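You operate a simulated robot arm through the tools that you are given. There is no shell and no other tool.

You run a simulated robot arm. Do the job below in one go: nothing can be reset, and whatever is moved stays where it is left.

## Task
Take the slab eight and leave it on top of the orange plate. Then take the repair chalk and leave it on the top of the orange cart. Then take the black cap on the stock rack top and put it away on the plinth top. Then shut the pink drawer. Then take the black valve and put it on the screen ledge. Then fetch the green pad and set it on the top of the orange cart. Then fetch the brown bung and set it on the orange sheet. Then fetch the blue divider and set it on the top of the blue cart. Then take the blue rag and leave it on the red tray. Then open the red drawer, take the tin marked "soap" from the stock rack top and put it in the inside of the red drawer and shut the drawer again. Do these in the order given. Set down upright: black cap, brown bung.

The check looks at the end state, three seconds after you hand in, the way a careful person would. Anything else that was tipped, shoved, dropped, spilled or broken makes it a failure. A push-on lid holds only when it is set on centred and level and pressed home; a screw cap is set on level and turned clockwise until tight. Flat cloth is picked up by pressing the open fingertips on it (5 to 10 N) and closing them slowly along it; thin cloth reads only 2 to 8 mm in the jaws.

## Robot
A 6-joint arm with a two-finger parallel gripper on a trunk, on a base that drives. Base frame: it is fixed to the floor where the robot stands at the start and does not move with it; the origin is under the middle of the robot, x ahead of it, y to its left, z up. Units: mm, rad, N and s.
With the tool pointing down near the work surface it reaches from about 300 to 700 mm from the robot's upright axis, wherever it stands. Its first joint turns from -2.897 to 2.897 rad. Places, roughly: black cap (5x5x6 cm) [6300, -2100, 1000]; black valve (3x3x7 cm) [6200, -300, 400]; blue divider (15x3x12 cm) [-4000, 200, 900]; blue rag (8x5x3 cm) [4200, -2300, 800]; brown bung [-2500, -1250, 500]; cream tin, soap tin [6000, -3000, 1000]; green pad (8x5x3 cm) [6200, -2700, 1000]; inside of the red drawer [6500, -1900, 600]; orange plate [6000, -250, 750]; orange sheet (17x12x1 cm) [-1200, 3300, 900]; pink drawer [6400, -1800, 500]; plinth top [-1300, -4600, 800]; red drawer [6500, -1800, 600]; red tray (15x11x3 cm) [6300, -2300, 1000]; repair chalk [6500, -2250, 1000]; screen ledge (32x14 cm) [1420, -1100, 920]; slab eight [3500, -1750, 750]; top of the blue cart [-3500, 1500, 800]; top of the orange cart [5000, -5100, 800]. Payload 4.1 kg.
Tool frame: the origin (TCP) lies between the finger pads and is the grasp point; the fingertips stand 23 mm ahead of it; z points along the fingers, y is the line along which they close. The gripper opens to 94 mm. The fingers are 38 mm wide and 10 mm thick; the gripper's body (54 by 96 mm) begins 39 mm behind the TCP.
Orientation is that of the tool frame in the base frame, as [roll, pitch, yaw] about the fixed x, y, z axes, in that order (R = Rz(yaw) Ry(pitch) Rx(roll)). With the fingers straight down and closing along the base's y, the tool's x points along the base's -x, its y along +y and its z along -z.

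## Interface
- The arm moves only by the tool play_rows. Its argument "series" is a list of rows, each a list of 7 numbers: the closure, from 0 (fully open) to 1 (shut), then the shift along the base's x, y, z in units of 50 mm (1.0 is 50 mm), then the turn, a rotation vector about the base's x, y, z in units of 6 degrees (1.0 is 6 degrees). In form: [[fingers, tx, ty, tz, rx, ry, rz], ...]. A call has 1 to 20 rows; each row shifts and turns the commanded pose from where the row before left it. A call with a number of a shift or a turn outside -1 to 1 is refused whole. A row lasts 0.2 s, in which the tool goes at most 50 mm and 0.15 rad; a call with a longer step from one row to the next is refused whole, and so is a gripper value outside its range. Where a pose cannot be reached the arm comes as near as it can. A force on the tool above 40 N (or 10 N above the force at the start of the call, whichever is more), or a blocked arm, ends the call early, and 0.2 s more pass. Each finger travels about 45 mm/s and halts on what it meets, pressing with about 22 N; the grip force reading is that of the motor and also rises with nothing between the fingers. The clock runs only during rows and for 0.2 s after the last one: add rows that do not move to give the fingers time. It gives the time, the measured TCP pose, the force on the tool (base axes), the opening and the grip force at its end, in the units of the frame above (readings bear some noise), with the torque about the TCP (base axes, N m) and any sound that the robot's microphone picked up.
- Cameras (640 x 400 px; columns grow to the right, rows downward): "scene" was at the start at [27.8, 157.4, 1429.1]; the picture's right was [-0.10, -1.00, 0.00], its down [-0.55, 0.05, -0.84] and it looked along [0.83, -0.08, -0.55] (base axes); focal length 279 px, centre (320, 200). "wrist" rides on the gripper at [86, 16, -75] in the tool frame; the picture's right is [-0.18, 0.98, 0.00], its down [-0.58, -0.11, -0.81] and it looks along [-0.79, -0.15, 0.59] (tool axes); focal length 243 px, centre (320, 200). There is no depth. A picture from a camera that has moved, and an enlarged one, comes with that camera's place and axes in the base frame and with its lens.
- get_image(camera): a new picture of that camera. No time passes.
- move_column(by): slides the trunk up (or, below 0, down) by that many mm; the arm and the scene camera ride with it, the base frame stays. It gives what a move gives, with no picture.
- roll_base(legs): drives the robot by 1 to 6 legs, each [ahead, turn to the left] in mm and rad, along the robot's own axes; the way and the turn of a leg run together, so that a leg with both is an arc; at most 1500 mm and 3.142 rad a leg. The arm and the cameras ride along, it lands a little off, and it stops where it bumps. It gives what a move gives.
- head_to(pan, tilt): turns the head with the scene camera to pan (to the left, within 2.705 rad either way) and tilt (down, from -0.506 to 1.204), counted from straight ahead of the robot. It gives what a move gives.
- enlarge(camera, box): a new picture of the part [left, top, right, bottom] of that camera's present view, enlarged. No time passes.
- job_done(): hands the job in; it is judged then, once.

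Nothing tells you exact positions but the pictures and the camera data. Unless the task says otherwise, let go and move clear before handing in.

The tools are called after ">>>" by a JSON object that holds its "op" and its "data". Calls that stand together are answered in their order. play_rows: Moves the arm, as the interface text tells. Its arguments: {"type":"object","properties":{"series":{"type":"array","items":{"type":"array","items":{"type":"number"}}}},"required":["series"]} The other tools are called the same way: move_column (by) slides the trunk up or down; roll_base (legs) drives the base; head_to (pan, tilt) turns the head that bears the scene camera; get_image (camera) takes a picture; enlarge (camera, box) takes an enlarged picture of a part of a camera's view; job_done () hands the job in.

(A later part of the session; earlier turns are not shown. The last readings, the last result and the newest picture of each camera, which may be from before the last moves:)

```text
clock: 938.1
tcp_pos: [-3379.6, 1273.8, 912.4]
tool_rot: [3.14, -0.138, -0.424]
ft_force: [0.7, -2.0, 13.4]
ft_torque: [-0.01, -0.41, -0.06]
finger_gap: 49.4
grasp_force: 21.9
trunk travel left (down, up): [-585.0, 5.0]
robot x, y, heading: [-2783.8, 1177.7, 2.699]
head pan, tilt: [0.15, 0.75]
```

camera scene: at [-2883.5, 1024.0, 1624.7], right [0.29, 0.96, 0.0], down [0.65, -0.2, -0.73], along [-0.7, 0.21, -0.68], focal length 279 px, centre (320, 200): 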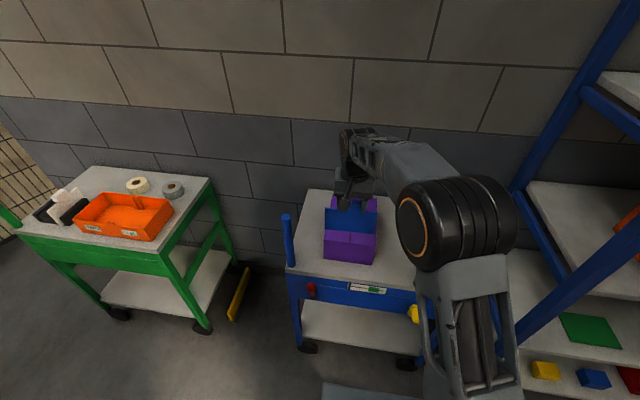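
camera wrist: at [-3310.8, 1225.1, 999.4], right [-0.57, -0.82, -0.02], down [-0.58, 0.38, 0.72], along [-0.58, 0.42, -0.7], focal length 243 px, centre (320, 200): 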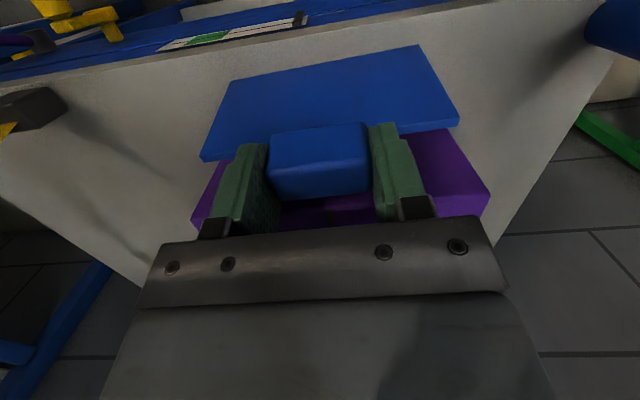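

Contact with the cart top (z≈800). Checking the gap to the box before letting go.

>>> {"op": "get_image", "data": {"camera": "wrist"}}

>>> {"op": "enlarge", "data": {"camera": "scene", "box": [310, 210, 410, 285]}}

```text
taken
camera wrist: at [-3317.9, 1228.4, 997.9], right [-0.57, -0.82, -0.02], down [-0.58, 0.38, 0.72], along [-0.58, 0.42, -0.69], focal length 243 px, centre (320, 200)
```

wrist: 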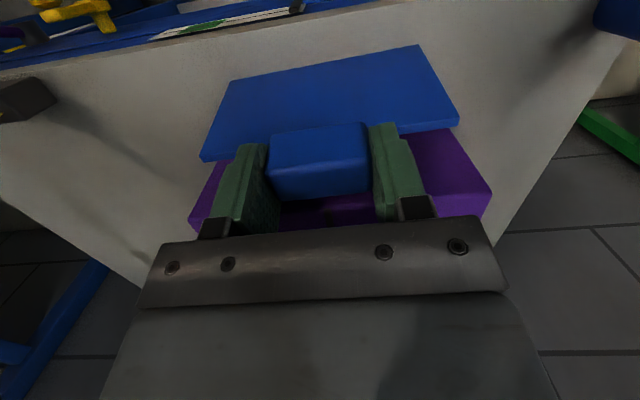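

```text
5.33 times, centred on (360, 248) of scene
camera zoom: at [-2881.7, 1023.5, 1624.9], right [0.29, 0.96, 0.0], down [0.65, -0.2, -0.73], along [-0.7, 0.21, -0.68], focal length 1486 px, centre (107, -53)
```

zoom: 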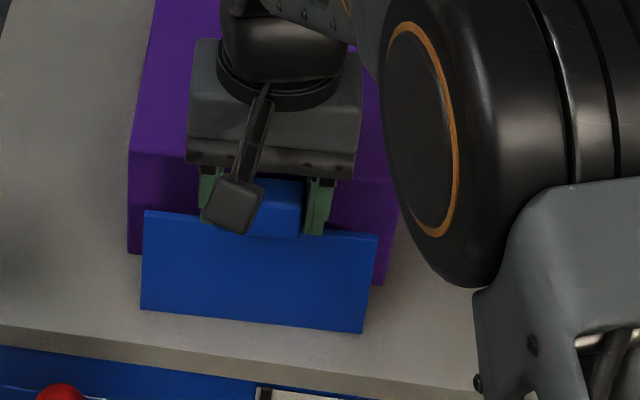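

>>> {"op": "play_rows", "data": {"series": [[0.9, 0, 0, 0, 0, 0, 0], [0.45, 0, 0, 0, 0, 0, 0], [0.4, 0, 0, 0, 0, 0, 0], [0.35, 0, 0, 0, 0, 0, 0], [0.3, 0, 0, 0, 0, 0, 0], [0.3, 0, 0, 0, 0, 0, 0]]}}

>>> {"op": "get_image", "data": {"camera": "wrist"}}

>>> {"op": "enlarge", "data": {"camera": "scene", "box": [310, 210, 410, 285]}}

```text
clock: 939.5
tcp_pos: [-3380.6, 1274.7, 910.6]
tool_rot: [3.141, -0.139, -0.426]
ft_force: [1.7, -0.7, 0.0]
ft_torque: [-0.03, 0.01, -0.07]
finger_gap: 65.9
grasp_force: 0.1
trunk travel left (down, up): [-585.0, 5.0]
robot x, y, heading: [-2784.1, 1178.1, 2.699]
head pan, tilt: [0.15, 0.75]
```

```text
taken
camera wrist: at [-3318.3, 1228.6, 996.3], right [-0.57, -0.82, -0.02], down [-0.58, 0.38, 0.72], along [-0.58, 0.42, -0.7], focal length 243 px, centre (320, 200)
```

wrist: 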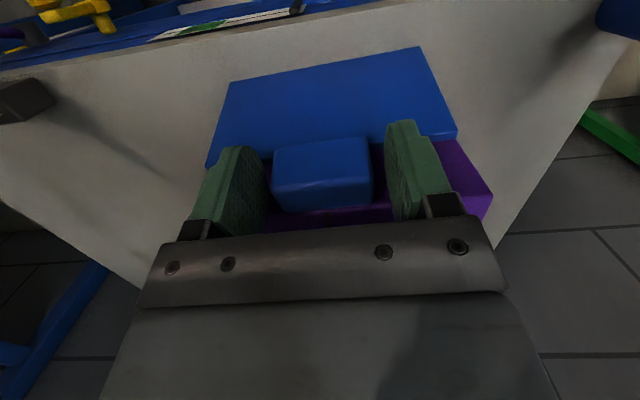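

```text
5.33 times, centred on (360, 248) of scene
camera zoom: at [-2883.3, 1023.8, 1624.6], right [0.29, 0.96, 0.0], down [0.65, -0.2, -0.73], along [-0.7, 0.21, -0.68], focal length 1486 px, centre (107, -53)
```

zoom: 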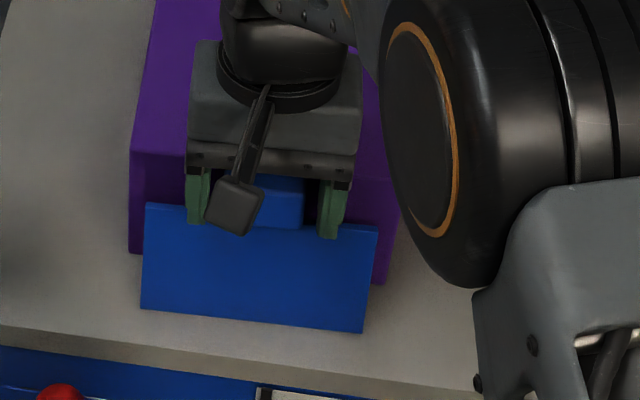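

It settled leaning on the box. Raising the hand straight up and clear.

>>> {"op": "play_rows", "data": {"series": [[0.25, 0, 0, 0.2, 0, 0, 0], [0.2, 0.0, 0.0, 0.4, 0, 0, 0], [0.2, 0.0, 0.0, 0.7, 0, 0, 0], [0.1, 0, 0, 0.9, 0, 0, 0], [0, 0.1, -0.05, 0.9, 0, 0, 0], [0, 0.5, -0.24, 0.6, 0.284, 0.603, 0], [0, 0.5, -0.24, 0.3, 0.284, 0.603, 0], [0, 0, 0, 0, 0, 0, 0]]}}

>>> {"op": "enlarge", "data": {"camera": "scene", "box": [270, 170, 430, 290]}}

>>> {"op": "get_image", "data": {"camera": "wrist"}}

```text
clock: 941.3
tcp_pos: [-3324.8, 1247.6, 1110.1]
tool_rot: [-3.14, 0.0, -0.425]
ft_force: [-0.1, 0.6, 0.7]
ft_torque: [0.0, -0.04, 0.0]
finger_gap: 94.2
grasp_force: 0.0
trunk travel left (down, up): [-585.0, 5.0]
robot x, y, heading: [-2789.6, 1175.4, 2.695]
head pan, tilt: [0.15, 0.75]
```

```text
3.33 times, centred on (350, 230) of scene
camera zoom: at [-2883.5, 1024.0, 1624.6], right [0.29, 0.96, 0.0], down [0.65, -0.2, -0.73], along [-0.7, 0.21, -0.68], focal length 929 px, centre (220, 100)
```

zoom: 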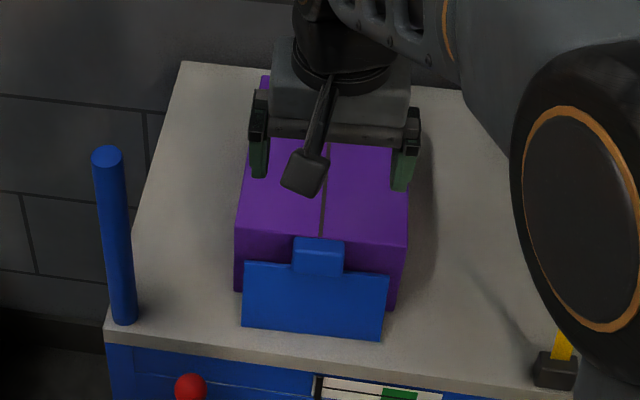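

```text
taken
camera wrist: at [-3252.8, 1196.5, 1185.2], right [-0.57, -0.82, 0.0], down [-0.49, 0.34, 0.81], along [-0.66, 0.46, -0.59], focal length 243 px, centre (320, 200)
```

wrist: 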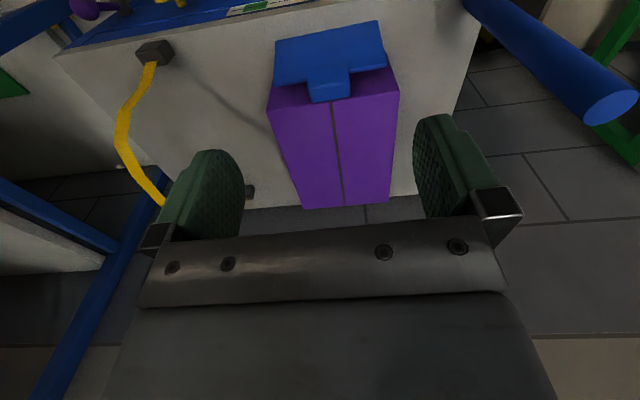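

The divider rests on the blue cart, leaning safely on the box. Next is the blue rag, so I'll drive back along the walkway to the east side.

>>> {"op": "roll_base", "data": {"legs": [[-200, 0], [0, -1.63], [1154, 0], [0, -0.458], [596, 0], [0, -1.0424]]}}

>>> {"op": "move_column", "data": {"by": -110}}

>>> {"op": "play_rows", "data": {"series": [[0, 0, 0, 0.5, 0, 0, 0], [0, 0, 0, 0.5, 0, 0, 0], [0, 0, 0, 0.5, 0, 0, 0], [0, 0, 0, 0.5, 0, 0, 0]]}}

```text
clock: 959.3
tcp_pos: [-1019.4, 2366.6, 1111.0]
tool_rot: [-3.139, -0.002, 2.707]
ft_force: [0.3, 0.9, -0.4]
ft_torque: [0.0, 0.01, 0.01]
finger_gap: 93.9
grasp_force: 0.1
trunk travel left (down, up): [-585.0, 5.0]
robot x, y, heading: [-1557.3, 2442.0, -0.457]
head pan, tilt: [0.15, 0.75]
```

```text
clock: 960.7
tcp_pos: [-1020.2, 2366.3, 1001.7]
tool_rot: [-3.14, 0.0, 2.706]
ft_force: [-0.1, -1.1, 0.7]
ft_torque: [-0.02, 0.03, -0.03]
finger_gap: 93.8
grasp_force: 0.0
trunk travel left (down, up): [-475.0, 115.0]
robot x, y, heading: [-1558.9, 2442.2, -0.461]
head pan, tilt: [0.15, 0.75]
```

```text
clock: 961.7
tcp_pos: [-1018.5, 2365.8, 1100.6]
tool_rot: [-3.141, -0.001, 2.708]
ft_force: [0.1, -0.9, 0.5]
ft_torque: [0.0, -0.01, 0.01]
finger_gap: 94.0
grasp_force: 0.2
trunk travel left (down, up): [-475.0, 115.0]
robot x, y, heading: [-1558.7, 2443.1, -0.46]
head pan, tilt: [0.15, 0.75]
```

>>> {"op": "roll_base", "data": {"legs": [[0, 0.024], [1500, 0], [1500, 0], [1500, 0], [150, 0], [0, -0.85]]}}

```text
clock: 986.8
tcp_pos: [2995.8, 54.4, 1100.2]
tool_rot: [-3.141, -0.001, 1.879]
ft_force: [-0.5, 0.1, -0.3]
ft_torque: [-0.01, -0.03, -0.01]
finger_gap: 94.1
grasp_force: 0.1
trunk travel left (down, up): [-475.0, 115.0]
robot x, y, heading: [2684.5, 508.0, -1.279]
head pan, tilt: [0.15, 0.75]
```

>>> {"op": "roll_base", "data": {"legs": [[0, -0.013], [965, 0], [0, 0.739], [1500, 0], [500, 0], [0, -1.55]]}}

>>> {"op": "head_to", "data": {"pan": 0.0, "tilt": 0.45}}

>>> {"op": "get_image", "data": {"camera": "scene"}}

```text
clock: 1007.5
tcp_pos: [4545.3, -2002.4, 1100.8]
tool_rot: [-3.14, -0.001, 1.059]
ft_force: [0.7, -0.7, -0.7]
ft_torque: [0.02, 0.01, 0.0]
finger_gap: 94.0
grasp_force: 0.0
trunk travel left (down, up): [-475.0, 115.0]
robot x, y, heading: [4663.4, -1469.9, -2.104]
head pan, tilt: [0.15, 0.75]
```

```text
clock: 1008.3
tcp_pos: [4545.5, -2002.9, 1100.0]
tool_rot: [-3.139, -0.001, 1.059]
ft_force: [0.0, -0.8, -0.3]
ft_torque: [-0.01, 0.0, 0.0]
finger_gap: 93.9
grasp_force: 0.1
trunk travel left (down, up): [-475.0, 115.0]
robot x, y, heading: [4664.4, -1471.7, -2.104]
head pan, tilt: [0.0, 0.45]
```

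```text
taken
camera scene: at [4789.2, -1583.4, 1541.0], right [-0.86, 0.51, 0.0], down [0.22, 0.38, -0.9], along [-0.46, -0.78, -0.44], focal length 279 px, centre (320, 200)
```

scene: 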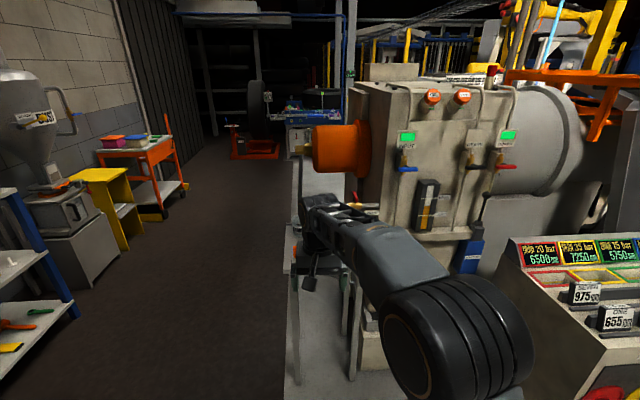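

>>> {"op": "roll_base", "data": {"legs": [[0, 0.793], [1115, 0], [0, -2.282]]}}

>>> {"op": "get_image", "data": {"camera": "scene"}}

>>> {"op": "get_image", "data": {"camera": "wrist"}}

```text
clock: 1021.5
tcp_pos: [4408.3, -2478.2, 1101.0]
tool_rot: [-3.14, -0.001, -0.421]
ft_force: [0.2, -0.1, 0.1]
ft_torque: [0.0, 0.02, -0.02]
finger_gap: 94.0
grasp_force: 0.0
trunk travel left (down, up): [-475.0, 115.0]
robot x, y, heading: [4946.7, -2549.2, 2.7]
head pan, tilt: [0.0, 0.45]
```

```text
taken
camera scene: at [4847.9, -2684.1, 1541.1], right [0.43, 0.9, 0.0], down [0.39, -0.19, -0.9], along [-0.81, 0.38, -0.44], focal length 279 px, centre (320, 200)
```

scene: 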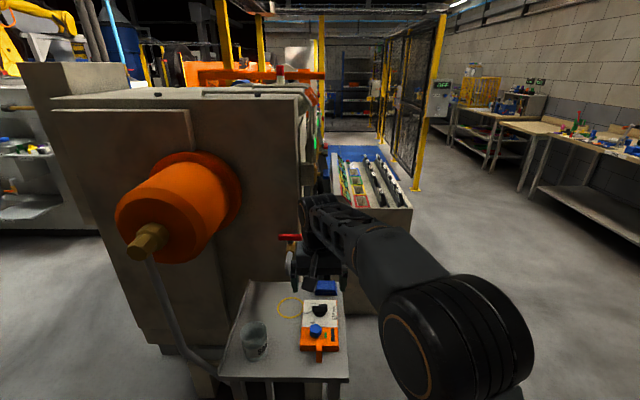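

```text
taken
camera wrist: at [4480.6, -2528.2, 1175.2], right [-0.57, -0.82, 0.0], down [-0.49, 0.34, 0.81], along [-0.66, 0.46, -0.59], focal length 243 px, centre (320, 200)
```

wrist: 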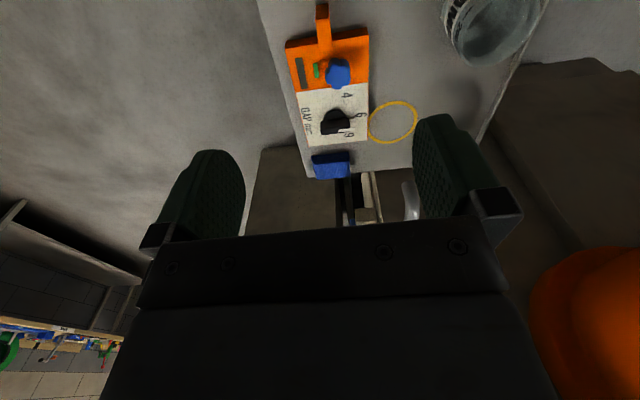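

>>> {"op": "enlarge", "data": {"camera": "scene", "box": [220, 260, 380, 380]}}

>>> {"op": "enlarge", "data": {"camera": "wrist", "box": [270, 0, 470, 200]}}

```text
3.33 times, centred on (300, 320) of scene
camera zoom: at [4847.9, -2684.1, 1541.1], right [0.43, 0.9, 0.0], down [0.39, -0.19, -0.9], along [-0.81, 0.38, -0.44], focal length 929 px, centre (387, -200)
```

zoom: 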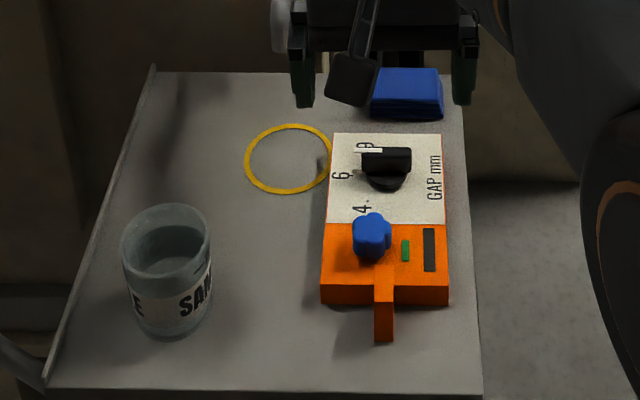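

```text
2.00 times, centred on (370, 100) of wrist
camera zoom: at [4480.6, -2528.2, 1175.2], right [-0.57, -0.82, 0.0], down [-0.49, 0.34, 0.81], along [-0.66, 0.46, -0.59], focal length 485 px, centre (220, 400)
```

zoom: 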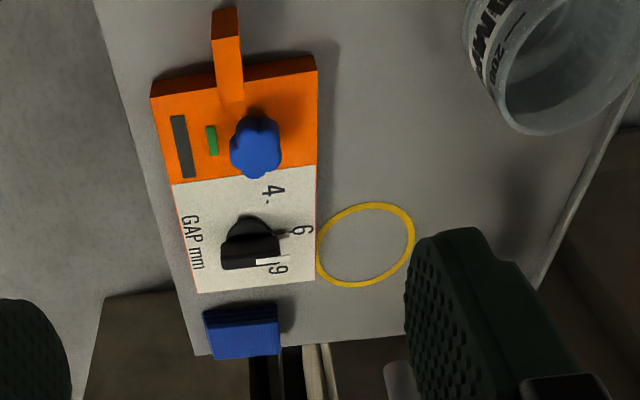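

The blue rag is a folded stack at about (4177, -2343), z≈803–833, beyond a gauge with knobs. I'll turn the tool 89° so the camera is off to the side, and drive 230 mm closer.

>>> {"op": "play_rows", "data": {"series": [[0.2, 0, 0, 0, 0, 0, 0.987], [0.2, 0, 0, 0, 0, 0, 0.987], [0.2, 0, 0, 0, 0, 0, 0.987], [0.2, 0, 0, 0, 0, 0, 0.987], [0.2, 0, 0, 0, 0, 0, 0.987], [0.2, 0, 0, 0, 0, 0, 0.987], [0.2, 0, 0, 0, 0, 0, 0.987], [0.2, 0, 0, 0, 0, 0, 0.987], [0.2, 0, 0, 0, 0, 0, 0.987], [0.2, 0, 0, 0, 0, 0, 0.987], [0.2, 0, 0, 0, 0, 0, 0.987], [0.2, 0, 0, 0, 0, 0, 0.987], [0.2, 0, 0, 0, 0, 0, 0.987], [0.2, 0, 0, 0, 0, 0, 0.987], [0.2, 0, 0, 0, 0, 0, 0.987]]}}

>>> {"op": "roll_base", "data": {"legs": [[220, 0]]}}

>>> {"op": "head_to", "data": {"pan": 0.0, "tilt": 0.65}}

>>> {"op": "get_image", "data": {"camera": "scene"}}

>>> {"op": "get_image", "data": {"camera": "wrist"}}

```text
clock: 1024.7
tcp_pos: [4408.8, -2477.9, 1100.6]
tool_rot: [-3.141, -0.001, 1.131]
ft_force: [0.2, -0.2, 0.3]
ft_torque: [0.0, -0.01, -0.01]
finger_gap: 75.3
grasp_force: 0.1
trunk travel left (down, up): [-475.0, 115.0]
robot x, y, heading: [4948.6, -2543.0, 2.703]
head pan, tilt: [0.0, 0.45]
```

```text
clock: 1026.3
tcp_pos: [4210.6, -2384.1, 1100.2]
tool_rot: [-3.142, 0.0, 1.129]
ft_force: [-0.3, -0.4, 0.6]
ft_torque: [0.01, 0.0, 0.01]
finger_gap: 75.4
grasp_force: 0.1
trunk travel left (down, up): [-475.0, 115.0]
robot x, y, heading: [4747.5, -2453.4, 2.7]
head pan, tilt: [0.0, 0.45]
```

```text
clock: 1027.1
tcp_pos: [4209.9, -2385.3, 1101.8]
tool_rot: [-3.141, -0.002, 1.127]
ft_force: [0.2, 0.1, 0.0]
ft_torque: [-0.02, 0.02, -0.03]
finger_gap: 75.1
grasp_force: 0.0
trunk travel left (down, up): [-475.0, 115.0]
robot x, y, heading: [4754.6, -2452.8, 2.7]
head pan, tilt: [0.0, 0.649]
```

```text
taken
camera scene: at [4654.3, -2592.8, 1523.3], right [0.43, 0.9, 0.0], down [0.55, -0.26, -0.8], along [-0.72, 0.34, -0.6], focal length 279 px, centre (320, 200)
```

scene: 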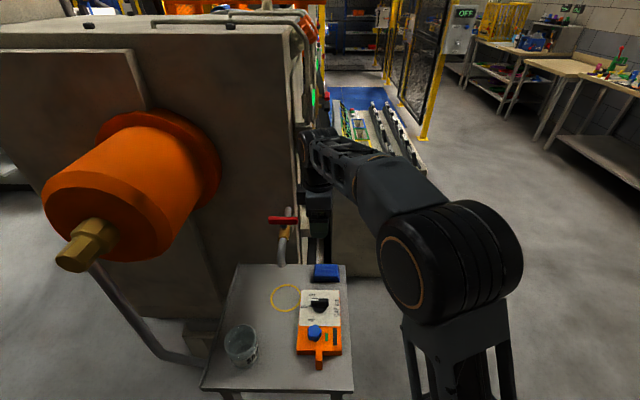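

```text
taken
camera wrist: at [4262.0, -2313.5, 1175.4], right [0.81, -0.59, 0.0], down [-0.35, -0.48, 0.81], along [-0.47, -0.65, -0.59], focal length 243 px, centre (320, 200)
```

wrist: 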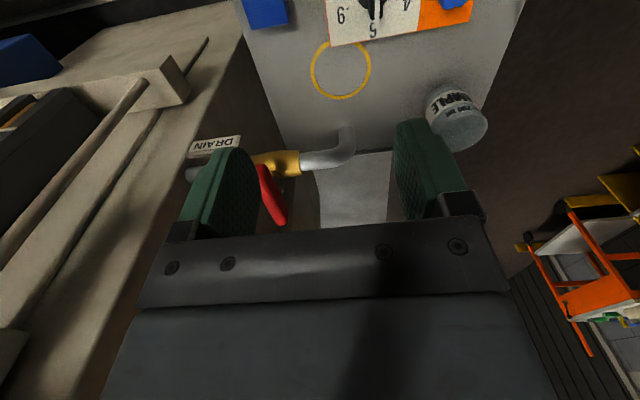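

>>> {"op": "play_rows", "data": {"series": [[0.2, -0.33, 0.42, 0, 0, 0, 0], [0.2, -0.33, 0.42, 0, 0, 0, 0], [0.2, 0, 0, -0.8, 0, 0, 0], [0.2, 0, 0, -0.8, 0, 0, 0], [0.2, 0, 0, 0, 0, 0, 0]]}}

>>> {"op": "get_image", "data": {"camera": "wrist"}}

>>> {"op": "enlarge", "data": {"camera": "scene", "box": [250, 210, 410, 310]}}

```text
clock: 1028.3
tcp_pos: [4177.1, -2342.0, 1020.5]
tool_rot: [-3.139, 0.001, 1.129]
ft_force: [0.3, 0.3, -0.9]
ft_torque: [-0.03, -0.03, 0.0]
finger_gap: 75.2
grasp_force: 0.0
trunk travel left (down, up): [-475.0, 115.0]
robot x, y, heading: [4752.9, -2454.1, 2.704]
head pan, tilt: [0.0, 0.649]
```

```text
taken
camera wrist: at [4228.9, -2270.6, 1095.2], right [0.81, -0.59, 0.0], down [-0.35, -0.48, 0.81], along [-0.47, -0.65, -0.59], focal length 243 px, centre (320, 200)
```

wrist: 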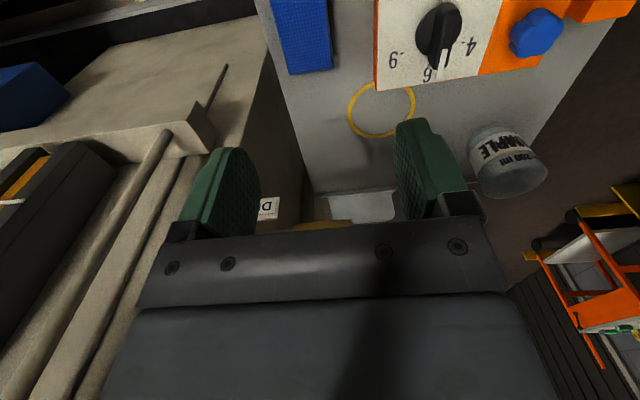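

```text
4.00 times, centred on (330, 260) of scene
camera zoom: at [4654.1, -2592.7, 1523.2], right [0.43, 0.9, 0.0], down [0.55, -0.26, -0.8], along [-0.72, 0.34, -0.6], focal length 1114 px, centre (280, -40)
```

zoom: 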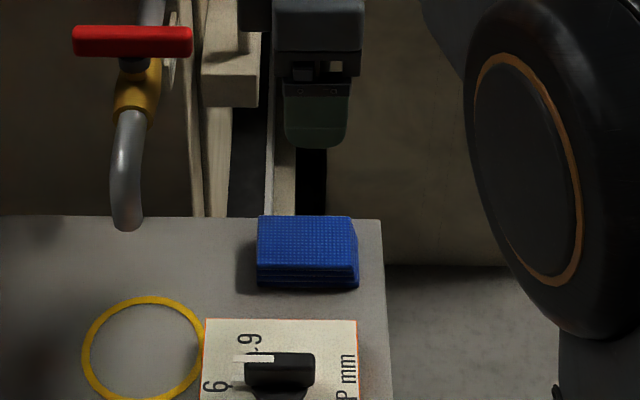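

>>> {"op": "play_rows", "data": {"series": [[0.2, -0.26, 0.1, -0.5, 0, 0, 0], [0.2, 0, 0, -0.8, 0, 0, 0], [0.2, 0, 0, -0.8, 0, 0, 0], [0.2, 0, 0, -0.8, 0, 0, 0], [0.2, 0, 0, -0.3, 0, 0, 0], [0.2, 0, 0, 0, 0, 0, 0]]}}

>>> {"op": "get_image", "data": {"camera": "wrist"}}

>>> {"op": "enlarge", "data": {"camera": "scene", "box": [250, 210, 410, 310]}}

```text
clock: 1029.7
tcp_pos: [4164.0, -2338.9, 860.7]
tool_rot: [-3.141, -0.001, 1.129]
ft_force: [-0.2, 0.0, -0.2]
ft_torque: [0.02, 0.02, -0.02]
finger_gap: 75.0
grasp_force: 0.1
trunk travel left (down, up): [-475.0, 115.0]
robot x, y, heading: [4751.9, -2452.2, 2.698]
head pan, tilt: [0.0, 0.649]
```

```text
taken
camera wrist: at [4215.5, -2266.9, 935.1], right [0.81, -0.59, 0.0], down [-0.35, -0.48, 0.81], along [-0.47, -0.65, -0.59], focal length 243 px, centre (320, 200)
```

wrist: 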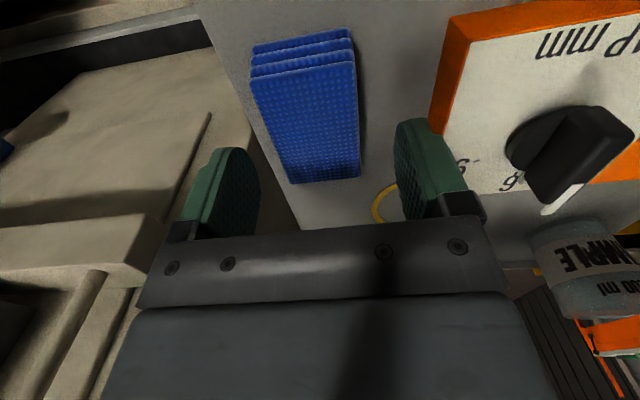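

```text
4.00 times, centred on (330, 260) of scene
camera zoom: at [4654.3, -2592.8, 1523.2], right [0.43, 0.9, 0.0], down [0.55, -0.26, -0.8], along [-0.72, 0.34, -0.6], focal length 1114 px, centre (280, -40)
```

zoom: 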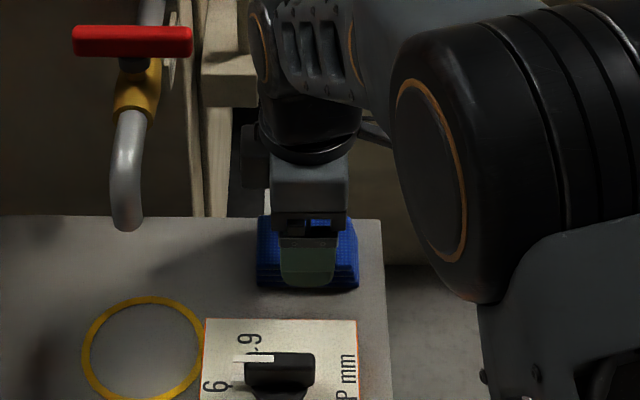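

>>> {"op": "play_rows", "data": {"series": [[0.2, 0.086, 0.18, -0.1, 0, 0, 0], [0.2, 0, 0, -0.2, 0, 0, 0], [0.2, 0, 0, -0.15, 0, 0, 0], [0.2, 0, 0, 0, 0, 0, 0]]}}

>>> {"op": "get_image", "data": {"camera": "wrist"}}

```text
clock: 1030.7
tcp_pos: [4167.3, -2329.6, 838.2]
tool_rot: [-3.141, 0.0, 1.128]
ft_force: [-0.3, -0.1, -0.5]
ft_torque: [0.02, 0.01, 0.02]
finger_gap: 75.1
grasp_force: 0.0
trunk travel left (down, up): [-475.0, 115.0]
robot x, y, heading: [4748.3, -2455.5, 2.706]
head pan, tilt: [0.0, 0.649]
```

```text
taken
camera wrist: at [4219.9, -2257.3, 912.3], right [0.81, -0.59, 0.0], down [-0.35, -0.48, 0.81], along [-0.47, -0.65, -0.59], focal length 243 px, centre (320, 200)
```

wrist: 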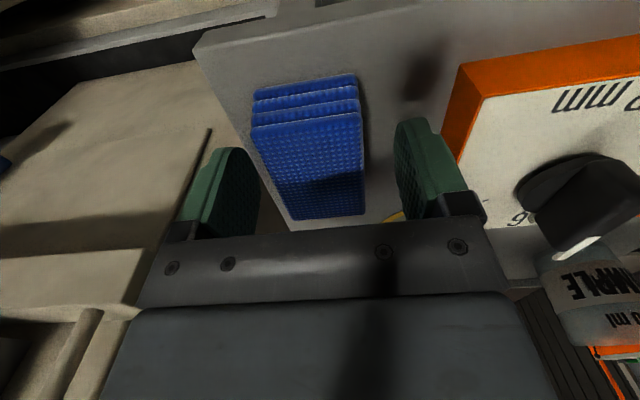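

>>> {"op": "play_rows", "data": {"series": [[0.2, 0, 0, -0.1, 0, 0, 0], [0.2, 0, 0, -0.06, 0, 0, 0], [0.2, 0, 0, 0, 0, 0, 0]]}}

```text
clock: 1031.5
tcp_pos: [4168.9, -2327.9, 830.2]
tool_rot: [-3.139, -0.001, 1.129]
ft_force: [-1.5, 0.6, -0.5]
ft_torque: [0.0, 0.02, 0.01]
finger_gap: 75.2
grasp_force: 0.1
trunk travel left (down, up): [-475.0, 115.0]
robot x, y, heading: [4749.4, -2451.8, 2.701]
head pan, tilt: [0.0, 0.649]
```

>>> {"op": "play_rows", "data": {"series": [[0.35, 0, 0, 0, 0, 0, 0], [0.45, 0, 0, 0, 0, 0, 0], [0.6, 0, 0, 0, 0, 0, 0], [0.8, 0, 0, 0, 0, 0, 0], [1, 0, 0, 0, 0, 0, 0], [1, 0, 0, 0, 0, 0, 0], [1, 0, 0, 0, 0, 0, 0]]}}

>>> {"op": "get_image", "data": {"camera": "wrist"}}

```text
clock: 1033.1
tcp_pos: [4168.5, -2329.1, 830.0]
tool_rot: [-3.138, 0.001, 1.129]
ft_force: [-0.4, 0.4, -0.9]
ft_torque: [0.02, 0.0, -0.02]
finger_gap: 49.2
grasp_force: 22.2
trunk travel left (down, up): [-475.0, 115.0]
robot x, y, heading: [4752.6, -2454.9, 2.704]
head pan, tilt: [0.0, 0.649]
```

```text
taken
camera wrist: at [4220.3, -2257.3, 904.7], right [0.81, -0.59, 0.0], down [-0.35, -0.48, 0.81], along [-0.47, -0.65, -0.59], focal length 243 px, centre (320, 200)
```

wrist: 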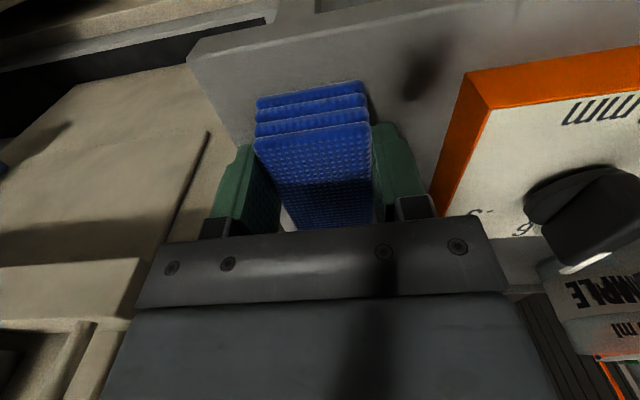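

Rag gripped (49 mm). Lifting straight up and backing away.

>>> {"op": "play_rows", "data": {"series": [[1, 0, 0, 0.3, 0, 0, 0], [1, 0, 0, 0.7, 0, 0, 0], [1, 0, 0, 0.9, 0, 0, 0], [1, 0, 0, 0.9, 0, 0, 0], [1, 0, 0, 0.9, 0, 0, 0], [1, 0, 0, 0.9, 0, 0, 0], [1, 0, 0, 0.8, 0, 0, 0]]}}

>>> {"op": "get_image", "data": {"camera": "wrist"}}

>>> {"op": "roll_base", "data": {"legs": [[-450, 0]]}}

>>> {"op": "get_image", "data": {"camera": "scene"}}

```text
clock: 1034.7
tcp_pos: [4168.9, -2329.5, 1101.0]
tool_rot: [3.141, -0.002, 1.129]
ft_force: [0.0, 0.1, -1.2]
ft_torque: [0.01, 0.05, -0.01]
finger_gap: 49.3
grasp_force: 22.0
trunk travel left (down, up): [-475.0, 115.0]
robot x, y, heading: [4752.2, -2454.1, 2.703]
head pan, tilt: [0.0, 0.649]
```

```text
taken
camera wrist: at [4221.3, -2257.4, 1174.2], right [0.81, -0.59, 0.0], down [-0.35, -0.48, 0.81], along [-0.47, -0.65, -0.59], focal length 243 px, centre (320, 200)
```

wrist: 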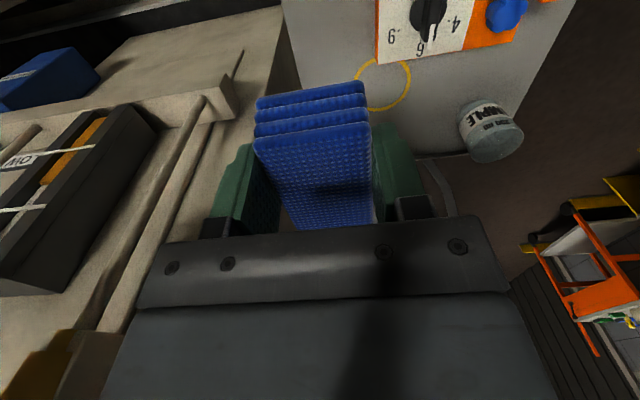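

```text
clock: 1037.4
tcp_pos: [4579.3, -2521.3, 1099.5]
tool_rot: [-3.139, 0.002, 1.129]
ft_force: [-0.4, 0.1, 1.0]
ft_torque: [0.02, -0.03, 0.03]
finger_gap: 49.0
grasp_force: 22.0
trunk travel left (down, up): [-475.0, 115.0]
robot x, y, heading: [5163.2, -2646.3, 2.697]
head pan, tilt: [0.0, 0.649]
```

```text
taken
camera scene: at [5064.2, -2786.3, 1523.2], right [0.43, 0.9, 0.0], down [0.55, -0.26, -0.8], along [-0.72, 0.34, -0.6], focal length 279 px, centre (320, 200)
```

scene: 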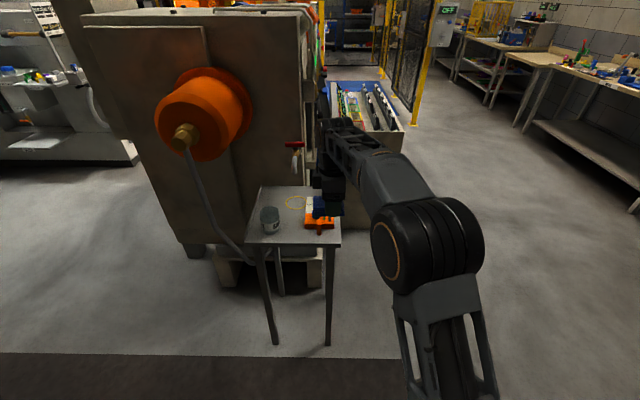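

Everything on that table is in place. Now I'll drive to the rack and find the red tray.

>>> {"op": "roll_base", "data": {"legs": [[0, -1.64], [788, 0], [0, -1.507]]}}

>>> {"op": "play_rows", "data": {"series": [[1, 0, 0, 0, 0, 0, -0.987], [1, 0, 0, 0, 0, 0, -0.987], [1, 0, 0, 0, 0, 0, -0.987], [1, 0, 0, 0, 0, 0, -0.987], [1, 0, 0, 0, 0, 0, -0.987], [1, 0, 0, 0, 0, 0, -0.987], [1, 0, 0, 0, 0, 0, -0.987], [1, 0, 0, 0, 0, 0, -0.987], [1, 0, 0, 0, 0, 0, -0.987], [1, 0, 0, 0, 0, 0, -0.987], [1, 0, 0, 0, 0, 0, -0.987], [1, 0, 0, 0, 0, 0, -0.987], [1, 0, 0, 0, 0, 0, -0.987], [1, 0, 0, 0, 0, 0, -0.987], [1, 0, 0, 0, 0, 0, -0.987]]}}

>>> {"op": "head_to", "data": {"pan": 0.0, "tilt": 0.5}}

>>> {"op": "get_image", "data": {"camera": "scene"}}

>>> {"op": "get_image", "data": {"camera": "wrist"}}

```text
clock: 1049.3
tcp_pos: [6124.0, -2083.5, 1099.9]
tool_rot: [-3.141, 0.001, -2.018]
ft_force: [-0.4, -0.9, -0.1]
ft_torque: [0.0, 0.01, 0.03]
finger_gap: 49.0
grasp_force: 21.9
trunk travel left (down, up): [-475.0, 115.0]
robot x, y, heading: [5546.3, -1954.9, -0.443]
head pan, tilt: [0.0, 0.649]
```

```text
clock: 1052.5
tcp_pos: [6124.8, -2084.0, 1098.7]
tool_rot: [-3.139, 0.001, 2.714]
ft_force: [0.2, -1.2, -0.6]
ft_torque: [0.0, -0.01, -0.01]
finger_gap: 49.4
grasp_force: 22.0
trunk travel left (down, up): [-475.0, 115.0]
robot x, y, heading: [5545.7, -1955.6, -0.444]
head pan, tilt: [0.0, 0.649]
```

```text
clock: 1053.2
tcp_pos: [6124.6, -2084.3, 1100.1]
tool_rot: [-3.139, 0.001, 2.715]
ft_force: [0.0, 0.2, -0.6]
ft_torque: [0.0, 0.0, 0.0]
finger_gap: 49.3
grasp_force: 22.1
trunk travel left (down, up): [-475.0, 115.0]
robot x, y, heading: [5545.3, -1953.6, -0.445]
head pan, tilt: [0.0, 0.499]
```

```text
taken
camera scene: at [5642.6, -1819.8, 1536.5], right [-0.43, -0.9, 0.0], down [-0.43, 0.21, -0.88], along [0.79, -0.38, -0.48], focal length 279 px, centre (320, 200)
```

scene: 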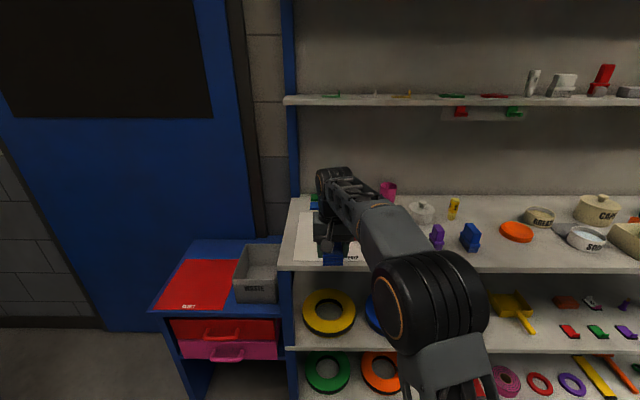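

```text
taken
camera wrist: at [6052.7, -2032.5, 1173.7], right [0.57, 0.82, 0.0], down [0.49, -0.34, 0.81], along [0.66, -0.46, -0.59], focal length 243 px, centre (320, 200)
```

wrist: 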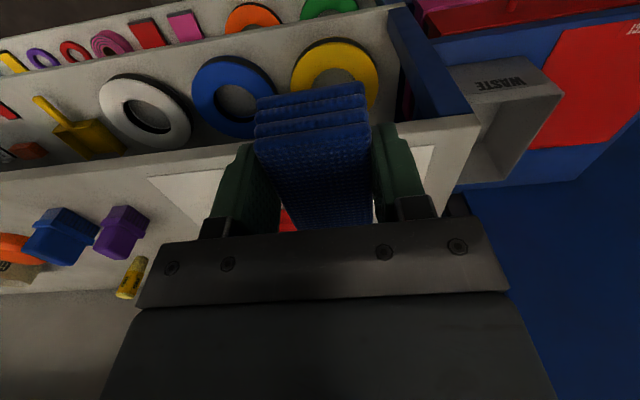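

>>> {"op": "play_rows", "data": {"series": [[1, -0.657, -0.617, 0, 0, 0, 0], [1, -0.657, -0.617, 0, 0, 0, 0], [1, -0.657, -0.617, 0, 0, 0, 0], [1, -0.657, -0.617, 0, 0, 0, 0], [1, -0.657, -0.617, 0, 0, 0, 0], [1, -0.657, -0.617, 0, 0, 0, 0]]}}

>>> {"op": "roll_base", "data": {"legs": [[300, 0]]}}

>>> {"op": "head_to", "data": {"pan": 0.0, "tilt": 0.65}}

>>> {"op": "get_image", "data": {"camera": "scene"}}

>>> {"op": "get_image", "data": {"camera": "wrist"}}

```text
clock: 1054.6
tcp_pos: [5926.9, -2269.8, 1100.1]
tool_rot: [3.142, 0.0, 2.718]
ft_force: [-0.7, -0.1, -1.3]
ft_torque: [0.02, 0.02, -0.02]
finger_gap: 49.2
grasp_force: 21.8
trunk travel left (down, up): [-475.0, 115.0]
robot x, y, heading: [5541.9, -1953.8, -0.446]
head pan, tilt: [0.0, 0.499]
```

```text
clock: 1056.6
tcp_pos: [6198.9, -2395.3, 1099.0]
tool_rot: [-3.139, -0.001, 2.717]
ft_force: [0.0, -0.7, 0.1]
ft_torque: [-0.03, 0.03, -0.04]
finger_gap: 49.3
grasp_force: 22.1
trunk travel left (down, up): [-475.0, 115.0]
robot x, y, heading: [5815.6, -2082.3, -0.443]
head pan, tilt: [0.0, 0.499]
```

```text
clock: 1057.3
tcp_pos: [6197.4, -2396.7, 1098.6]
tool_rot: [-3.14, -0.001, 2.717]
ft_force: [-0.9, -0.2, -0.2]
ft_torque: [0.02, -0.02, -0.04]
finger_gap: 49.1
grasp_force: 22.3
trunk travel left (down, up): [-475.0, 115.0]
robot x, y, heading: [5811.5, -2083.1, -0.444]
head pan, tilt: [0.0, 0.649]
```

```text
taken
camera scene: at [5908.4, -1946.3, 1523.3], right [-0.43, -0.9, 0.0], down [-0.55, 0.26, -0.8], along [0.72, -0.34, -0.6], focal length 279 px, centre (320, 200)
```

scene: 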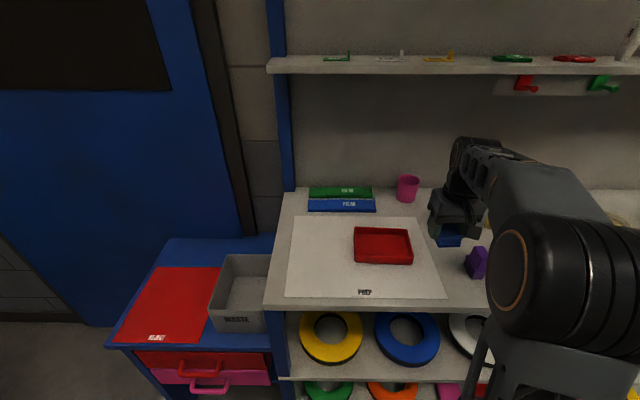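

```text
taken
camera wrist: at [6126.1, -2345.1, 1173.6], right [0.57, 0.82, 0.0], down [0.49, -0.34, 0.81], along [0.66, -0.46, -0.59], focal length 243 px, centre (320, 200)
```

wrist: 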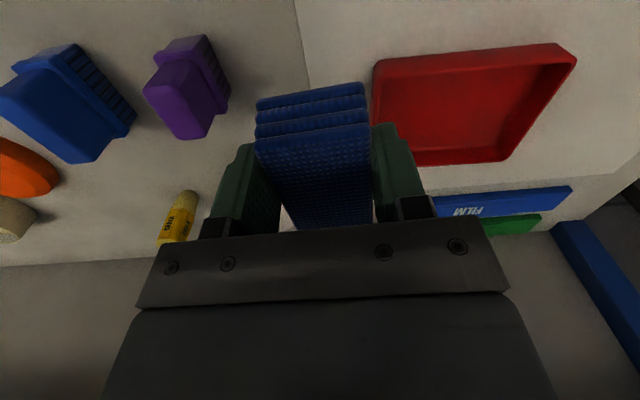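

The red tray is clear, centred at about (6309, -2330). Moving the rag over its middle.

>>> {"op": "play_rows", "data": {"series": [[1, 0.744, 0.445, -0.1, 0, 0, 0], [1, 0.744, 0.445, -0.3, 0, 0, 0], [1, 0.744, 0.445, -0.5, 0, 0, 0], [1, 0, 0, 0, 0, 0, 0]]}}

>>> {"op": "get_image", "data": {"camera": "wrist"}}

>>> {"op": "enlarge", "data": {"camera": "scene", "box": [290, 190, 470, 310]}}

```text
clock: 1058.3
tcp_pos: [6310.3, -2331.2, 1054.1]
tool_rot: [-3.14, 0.0, 2.717]
ft_force: [1.0, -0.6, -0.6]
ft_torque: [0.0, 0.03, 0.02]
finger_gap: 49.4
grasp_force: 21.8
trunk travel left (down, up): [-475.0, 115.0]
robot x, y, heading: [5812.9, -2089.9, -0.446]
head pan, tilt: [0.0, 0.649]
```

```text
taken
camera wrist: at [6238.0, -2279.5, 1128.5], right [0.57, 0.82, 0.0], down [0.49, -0.34, 0.81], along [0.66, -0.46, -0.59], focal length 243 px, centre (320, 200)
```

wrist: 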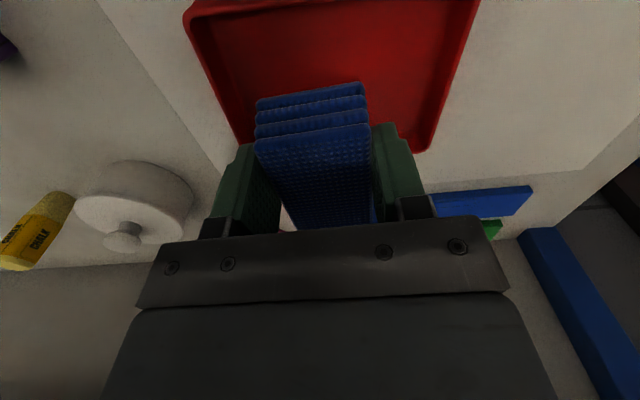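

```text
3.33 times, centred on (380, 250) of scene
camera zoom: at [5908.8, -1946.2, 1523.2], right [-0.43, -0.9, 0.0], down [-0.55, 0.26, -0.8], along [0.72, -0.34, -0.6], focal length 929 px, centre (120, 33)
```

zoom: 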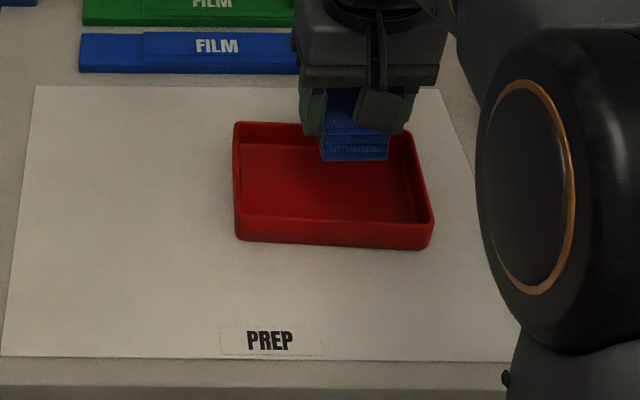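

>>> {"op": "play_rows", "data": {"series": [[1, 0.0, 0.18, -0.4, 0, 0, 0], [1, 0, 0, -0.5, 0, 0, 0], [1, 0, 0, -0.2, 0, 0, 0], [1, 0, 0, 0, 0, 0, 0]]}}

>>> {"op": "get_image", "data": {"camera": "wrist"}}

```text
clock: 1059.3
tcp_pos: [6309.3, -2321.6, 999.2]
tool_rot: [-3.139, 0.0, 2.718]
ft_force: [-0.7, -0.6, -0.1]
ft_torque: [0.02, -0.05, 0.0]
finger_gap: 49.4
grasp_force: 22.0
trunk travel left (down, up): [-475.0, 115.0]
robot x, y, heading: [5815.0, -2083.2, -0.44]
head pan, tilt: [0.0, 0.649]
```

```text
taken
camera wrist: at [6238.0, -2270.1, 1073.2], right [0.57, 0.82, 0.0], down [0.49, -0.34, 0.81], along [0.66, -0.46, -0.59], focal length 243 px, centre (320, 200)
```

wrist: 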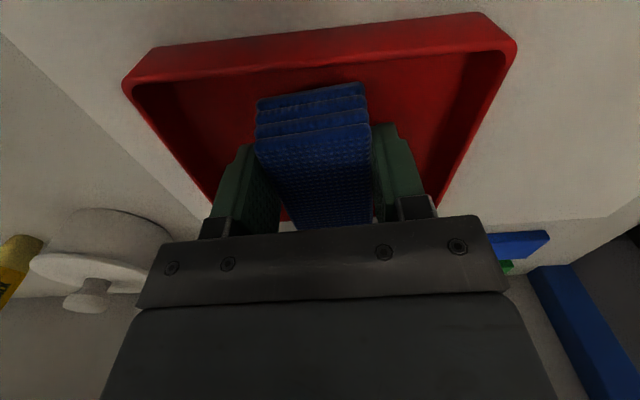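

>>> {"op": "play_rows", "data": {"series": [[1, 0, 0, -0.15, 0, 0, 0], [1, 0, 0, -0.06, 0, 0, 0], [1, 0, 0, 0, 0, 0, 0]]}}

```text
clock: 1060.1
tcp_pos: [6309.6, -2320.3, 988.4]
tool_rot: [-3.14, -0.002, 2.72]
ft_force: [0.1, -0.3, 0.1]
ft_torque: [-0.01, -0.03, 0.0]
finger_gap: 49.2
grasp_force: 22.3
trunk travel left (down, up): [-475.0, 115.0]
robot x, y, heading: [5812.2, -2084.5, -0.443]
head pan, tilt: [0.0, 0.649]
```

>>> {"op": "play_rows", "data": {"series": [[1, 0, 0, -0.05, 0, 0, 0], [1, 0, 0, -0.03, 0, 0, 0], [1, 0, 0, 0, 0, 0, 0]]}}

```text
clock: 1060.9
tcp_pos: [6309.3, -2320.4, 988.2]
tool_rot: [-3.141, 0.005, 2.718]
ft_force: [1.9, -0.6, 20.2]
ft_torque: [0.18, 0.22, 0.01]
finger_gap: 49.2
grasp_force: 21.6
trunk travel left (down, up): [-475.0, 115.0]
robot x, y, heading: [5815.4, -2085.6, -0.445]
head pan, tilt: [0.0, 0.649]
```

>>> {"op": "play_rows", "data": {"series": [[1, 0, 0, 0.02, 0, 0, 0], [0.8, 0, 0, 0, 0, 0, 0], [0.42, 0, 0, 0, 0, 0, 0], [0.35, 0, 0, 0, 0, 0, 0], [0.3, 0, 0, 0, 0, 0, 0], [0.3, 0, 0, 0, 0, 0, 0]]}}

>>> {"op": "get_image", "data": {"camera": "wrist"}}

```text
clock: 1062.3
tcp_pos: [6310.0, -2321.0, 985.1]
tool_rot: [-3.14, -0.001, 2.717]
ft_force: [0.7, 0.2, 0.0]
ft_torque: [0.03, -0.01, -0.02]
finger_gap: 65.7
grasp_force: 0.0
trunk travel left (down, up): [-475.0, 115.0]
robot x, y, heading: [5815.6, -2087.4, -0.447]
head pan, tilt: [0.0, 0.649]
```

```text
taken
camera wrist: at [6237.9, -2269.5, 1060.3], right [0.57, 0.82, 0.0], down [0.49, -0.34, 0.81], along [0.66, -0.46, -0.59], focal length 243 px, centre (320, 200)
```

wrist: 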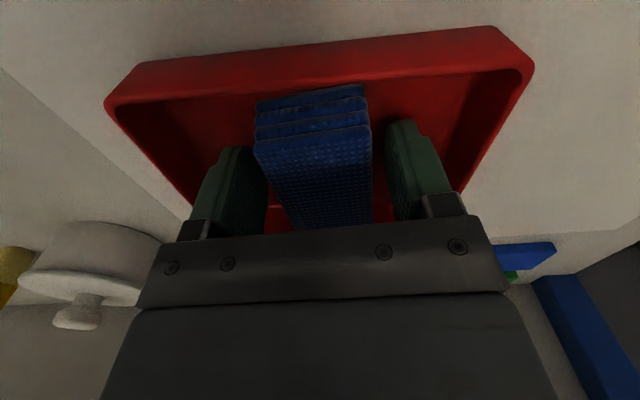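

>>> {"op": "play_rows", "data": {"series": [[0.3, 0, 0, 0.3, 0, 0, 0], [0.2, 0, 0, 0.6, 0, 0, 0], [0, 0, 0, 0.8, 0, 0, 0], [0, -0.5, 0.24, 0.5, 0, 0, 0], [0, -0.6, 0.29, 0, 0, 0, 0]]}}

>>> {"op": "get_image", "data": {"camera": "wrist"}}

>>> {"op": "enlarge", "data": {"camera": "scene", "box": [290, 190, 470, 310]}}

```text
clock: 1063.5
tcp_pos: [6254.4, -2293.8, 1096.5]
tool_rot: [-3.14, -0.001, 2.718]
ft_force: [-0.1, -0.5, 0.7]
ft_torque: [0.04, 0.0, 0.01]
finger_gap: 94.2
grasp_force: 0.0
trunk travel left (down, up): [-475.0, 115.0]
robot x, y, heading: [5813.8, -2085.2, -0.445]
head pan, tilt: [0.0, 0.649]
```

```text
taken
camera wrist: at [6182.5, -2243.0, 1170.6], right [0.57, 0.82, 0.0], down [0.49, -0.34, 0.81], along [0.66, -0.46, -0.59], focal length 243 px, centre (320, 200)
```

wrist: 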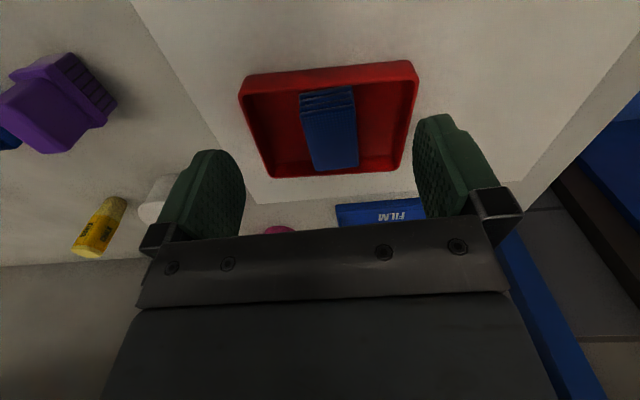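

```text
3.33 times, centred on (380, 250) of scene
camera zoom: at [5908.0, -1946.0, 1523.2], right [-0.43, -0.9, 0.0], down [-0.55, 0.26, -0.8], along [0.72, -0.34, -0.6], focal length 929 px, centre (120, 33)
```

zoom: 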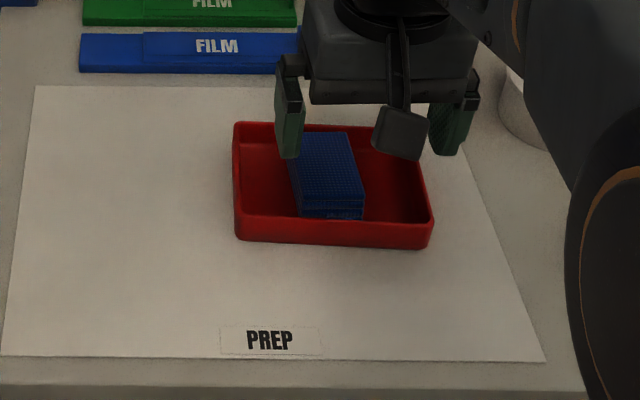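

The rag lies in the red tray. Last part: open the red drawer. I'll back off and line up squarely with the drawers on their centre line.

>>> {"op": "roll_base", "data": {"legs": [[-400, 0], [0, 2.016], [605, 0], [0, -2.03]]}}

>>> {"op": "move_column", "data": {"by": -400}}

>>> {"op": "head_to", "data": {"pan": 0.0, "tilt": 0.4}}

>>> {"op": "get_image", "data": {"camera": "scene"}}

```text
clock: 1078.7
tcp_pos: [5892.1, -1528.9, 1095.4]
tool_rot: [-3.14, 0.001, 2.706]
ft_force: [0.0, -0.1, -0.8]
ft_torque: [0.0, 0.01, 0.01]
finger_gap: 94.0
grasp_force: 0.0
trunk travel left (down, up): [-475.0, 115.0]
robot x, y, heading: [5457.9, -1314.1, -0.455]
head pan, tilt: [0.0, 0.649]
```

```text
clock: 1082.5
tcp_pos: [5892.2, -1530.6, 696.0]
tool_rot: [-3.139, -0.002, 2.708]
ft_force: [-0.1, 0.2, 0.3]
ft_torque: [-0.03, 0.0, 0.0]
finger_gap: 94.1
grasp_force: 0.0
trunk travel left (down, up): [-75.0, 515.0]
robot x, y, heading: [5452.6, -1318.1, -0.454]
head pan, tilt: [0.0, 0.649]
```

```text
clock: 1083.3
tcp_pos: [5891.4, -1529.0, 694.9]
tool_rot: [-3.138, 0.001, 2.707]
ft_force: [0.5, 0.4, 0.3]
ft_torque: [0.04, 0.0, 0.01]
finger_gap: 94.3
grasp_force: 0.0
trunk travel left (down, up): [-75.0, 515.0]
robot x, y, heading: [5453.5, -1313.2, -0.452]
head pan, tilt: [0.0, 0.4]
```

```text
taken
camera scene: at [5554.8, -1180.4, 1145.7], right [-0.44, -0.9, 0.0], down [-0.35, 0.17, -0.92], along [0.83, -0.4, -0.39], focal length 279 px, centre (320, 200)
```

scene: 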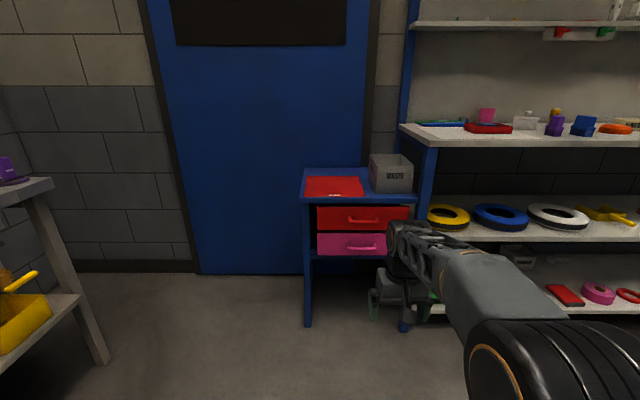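

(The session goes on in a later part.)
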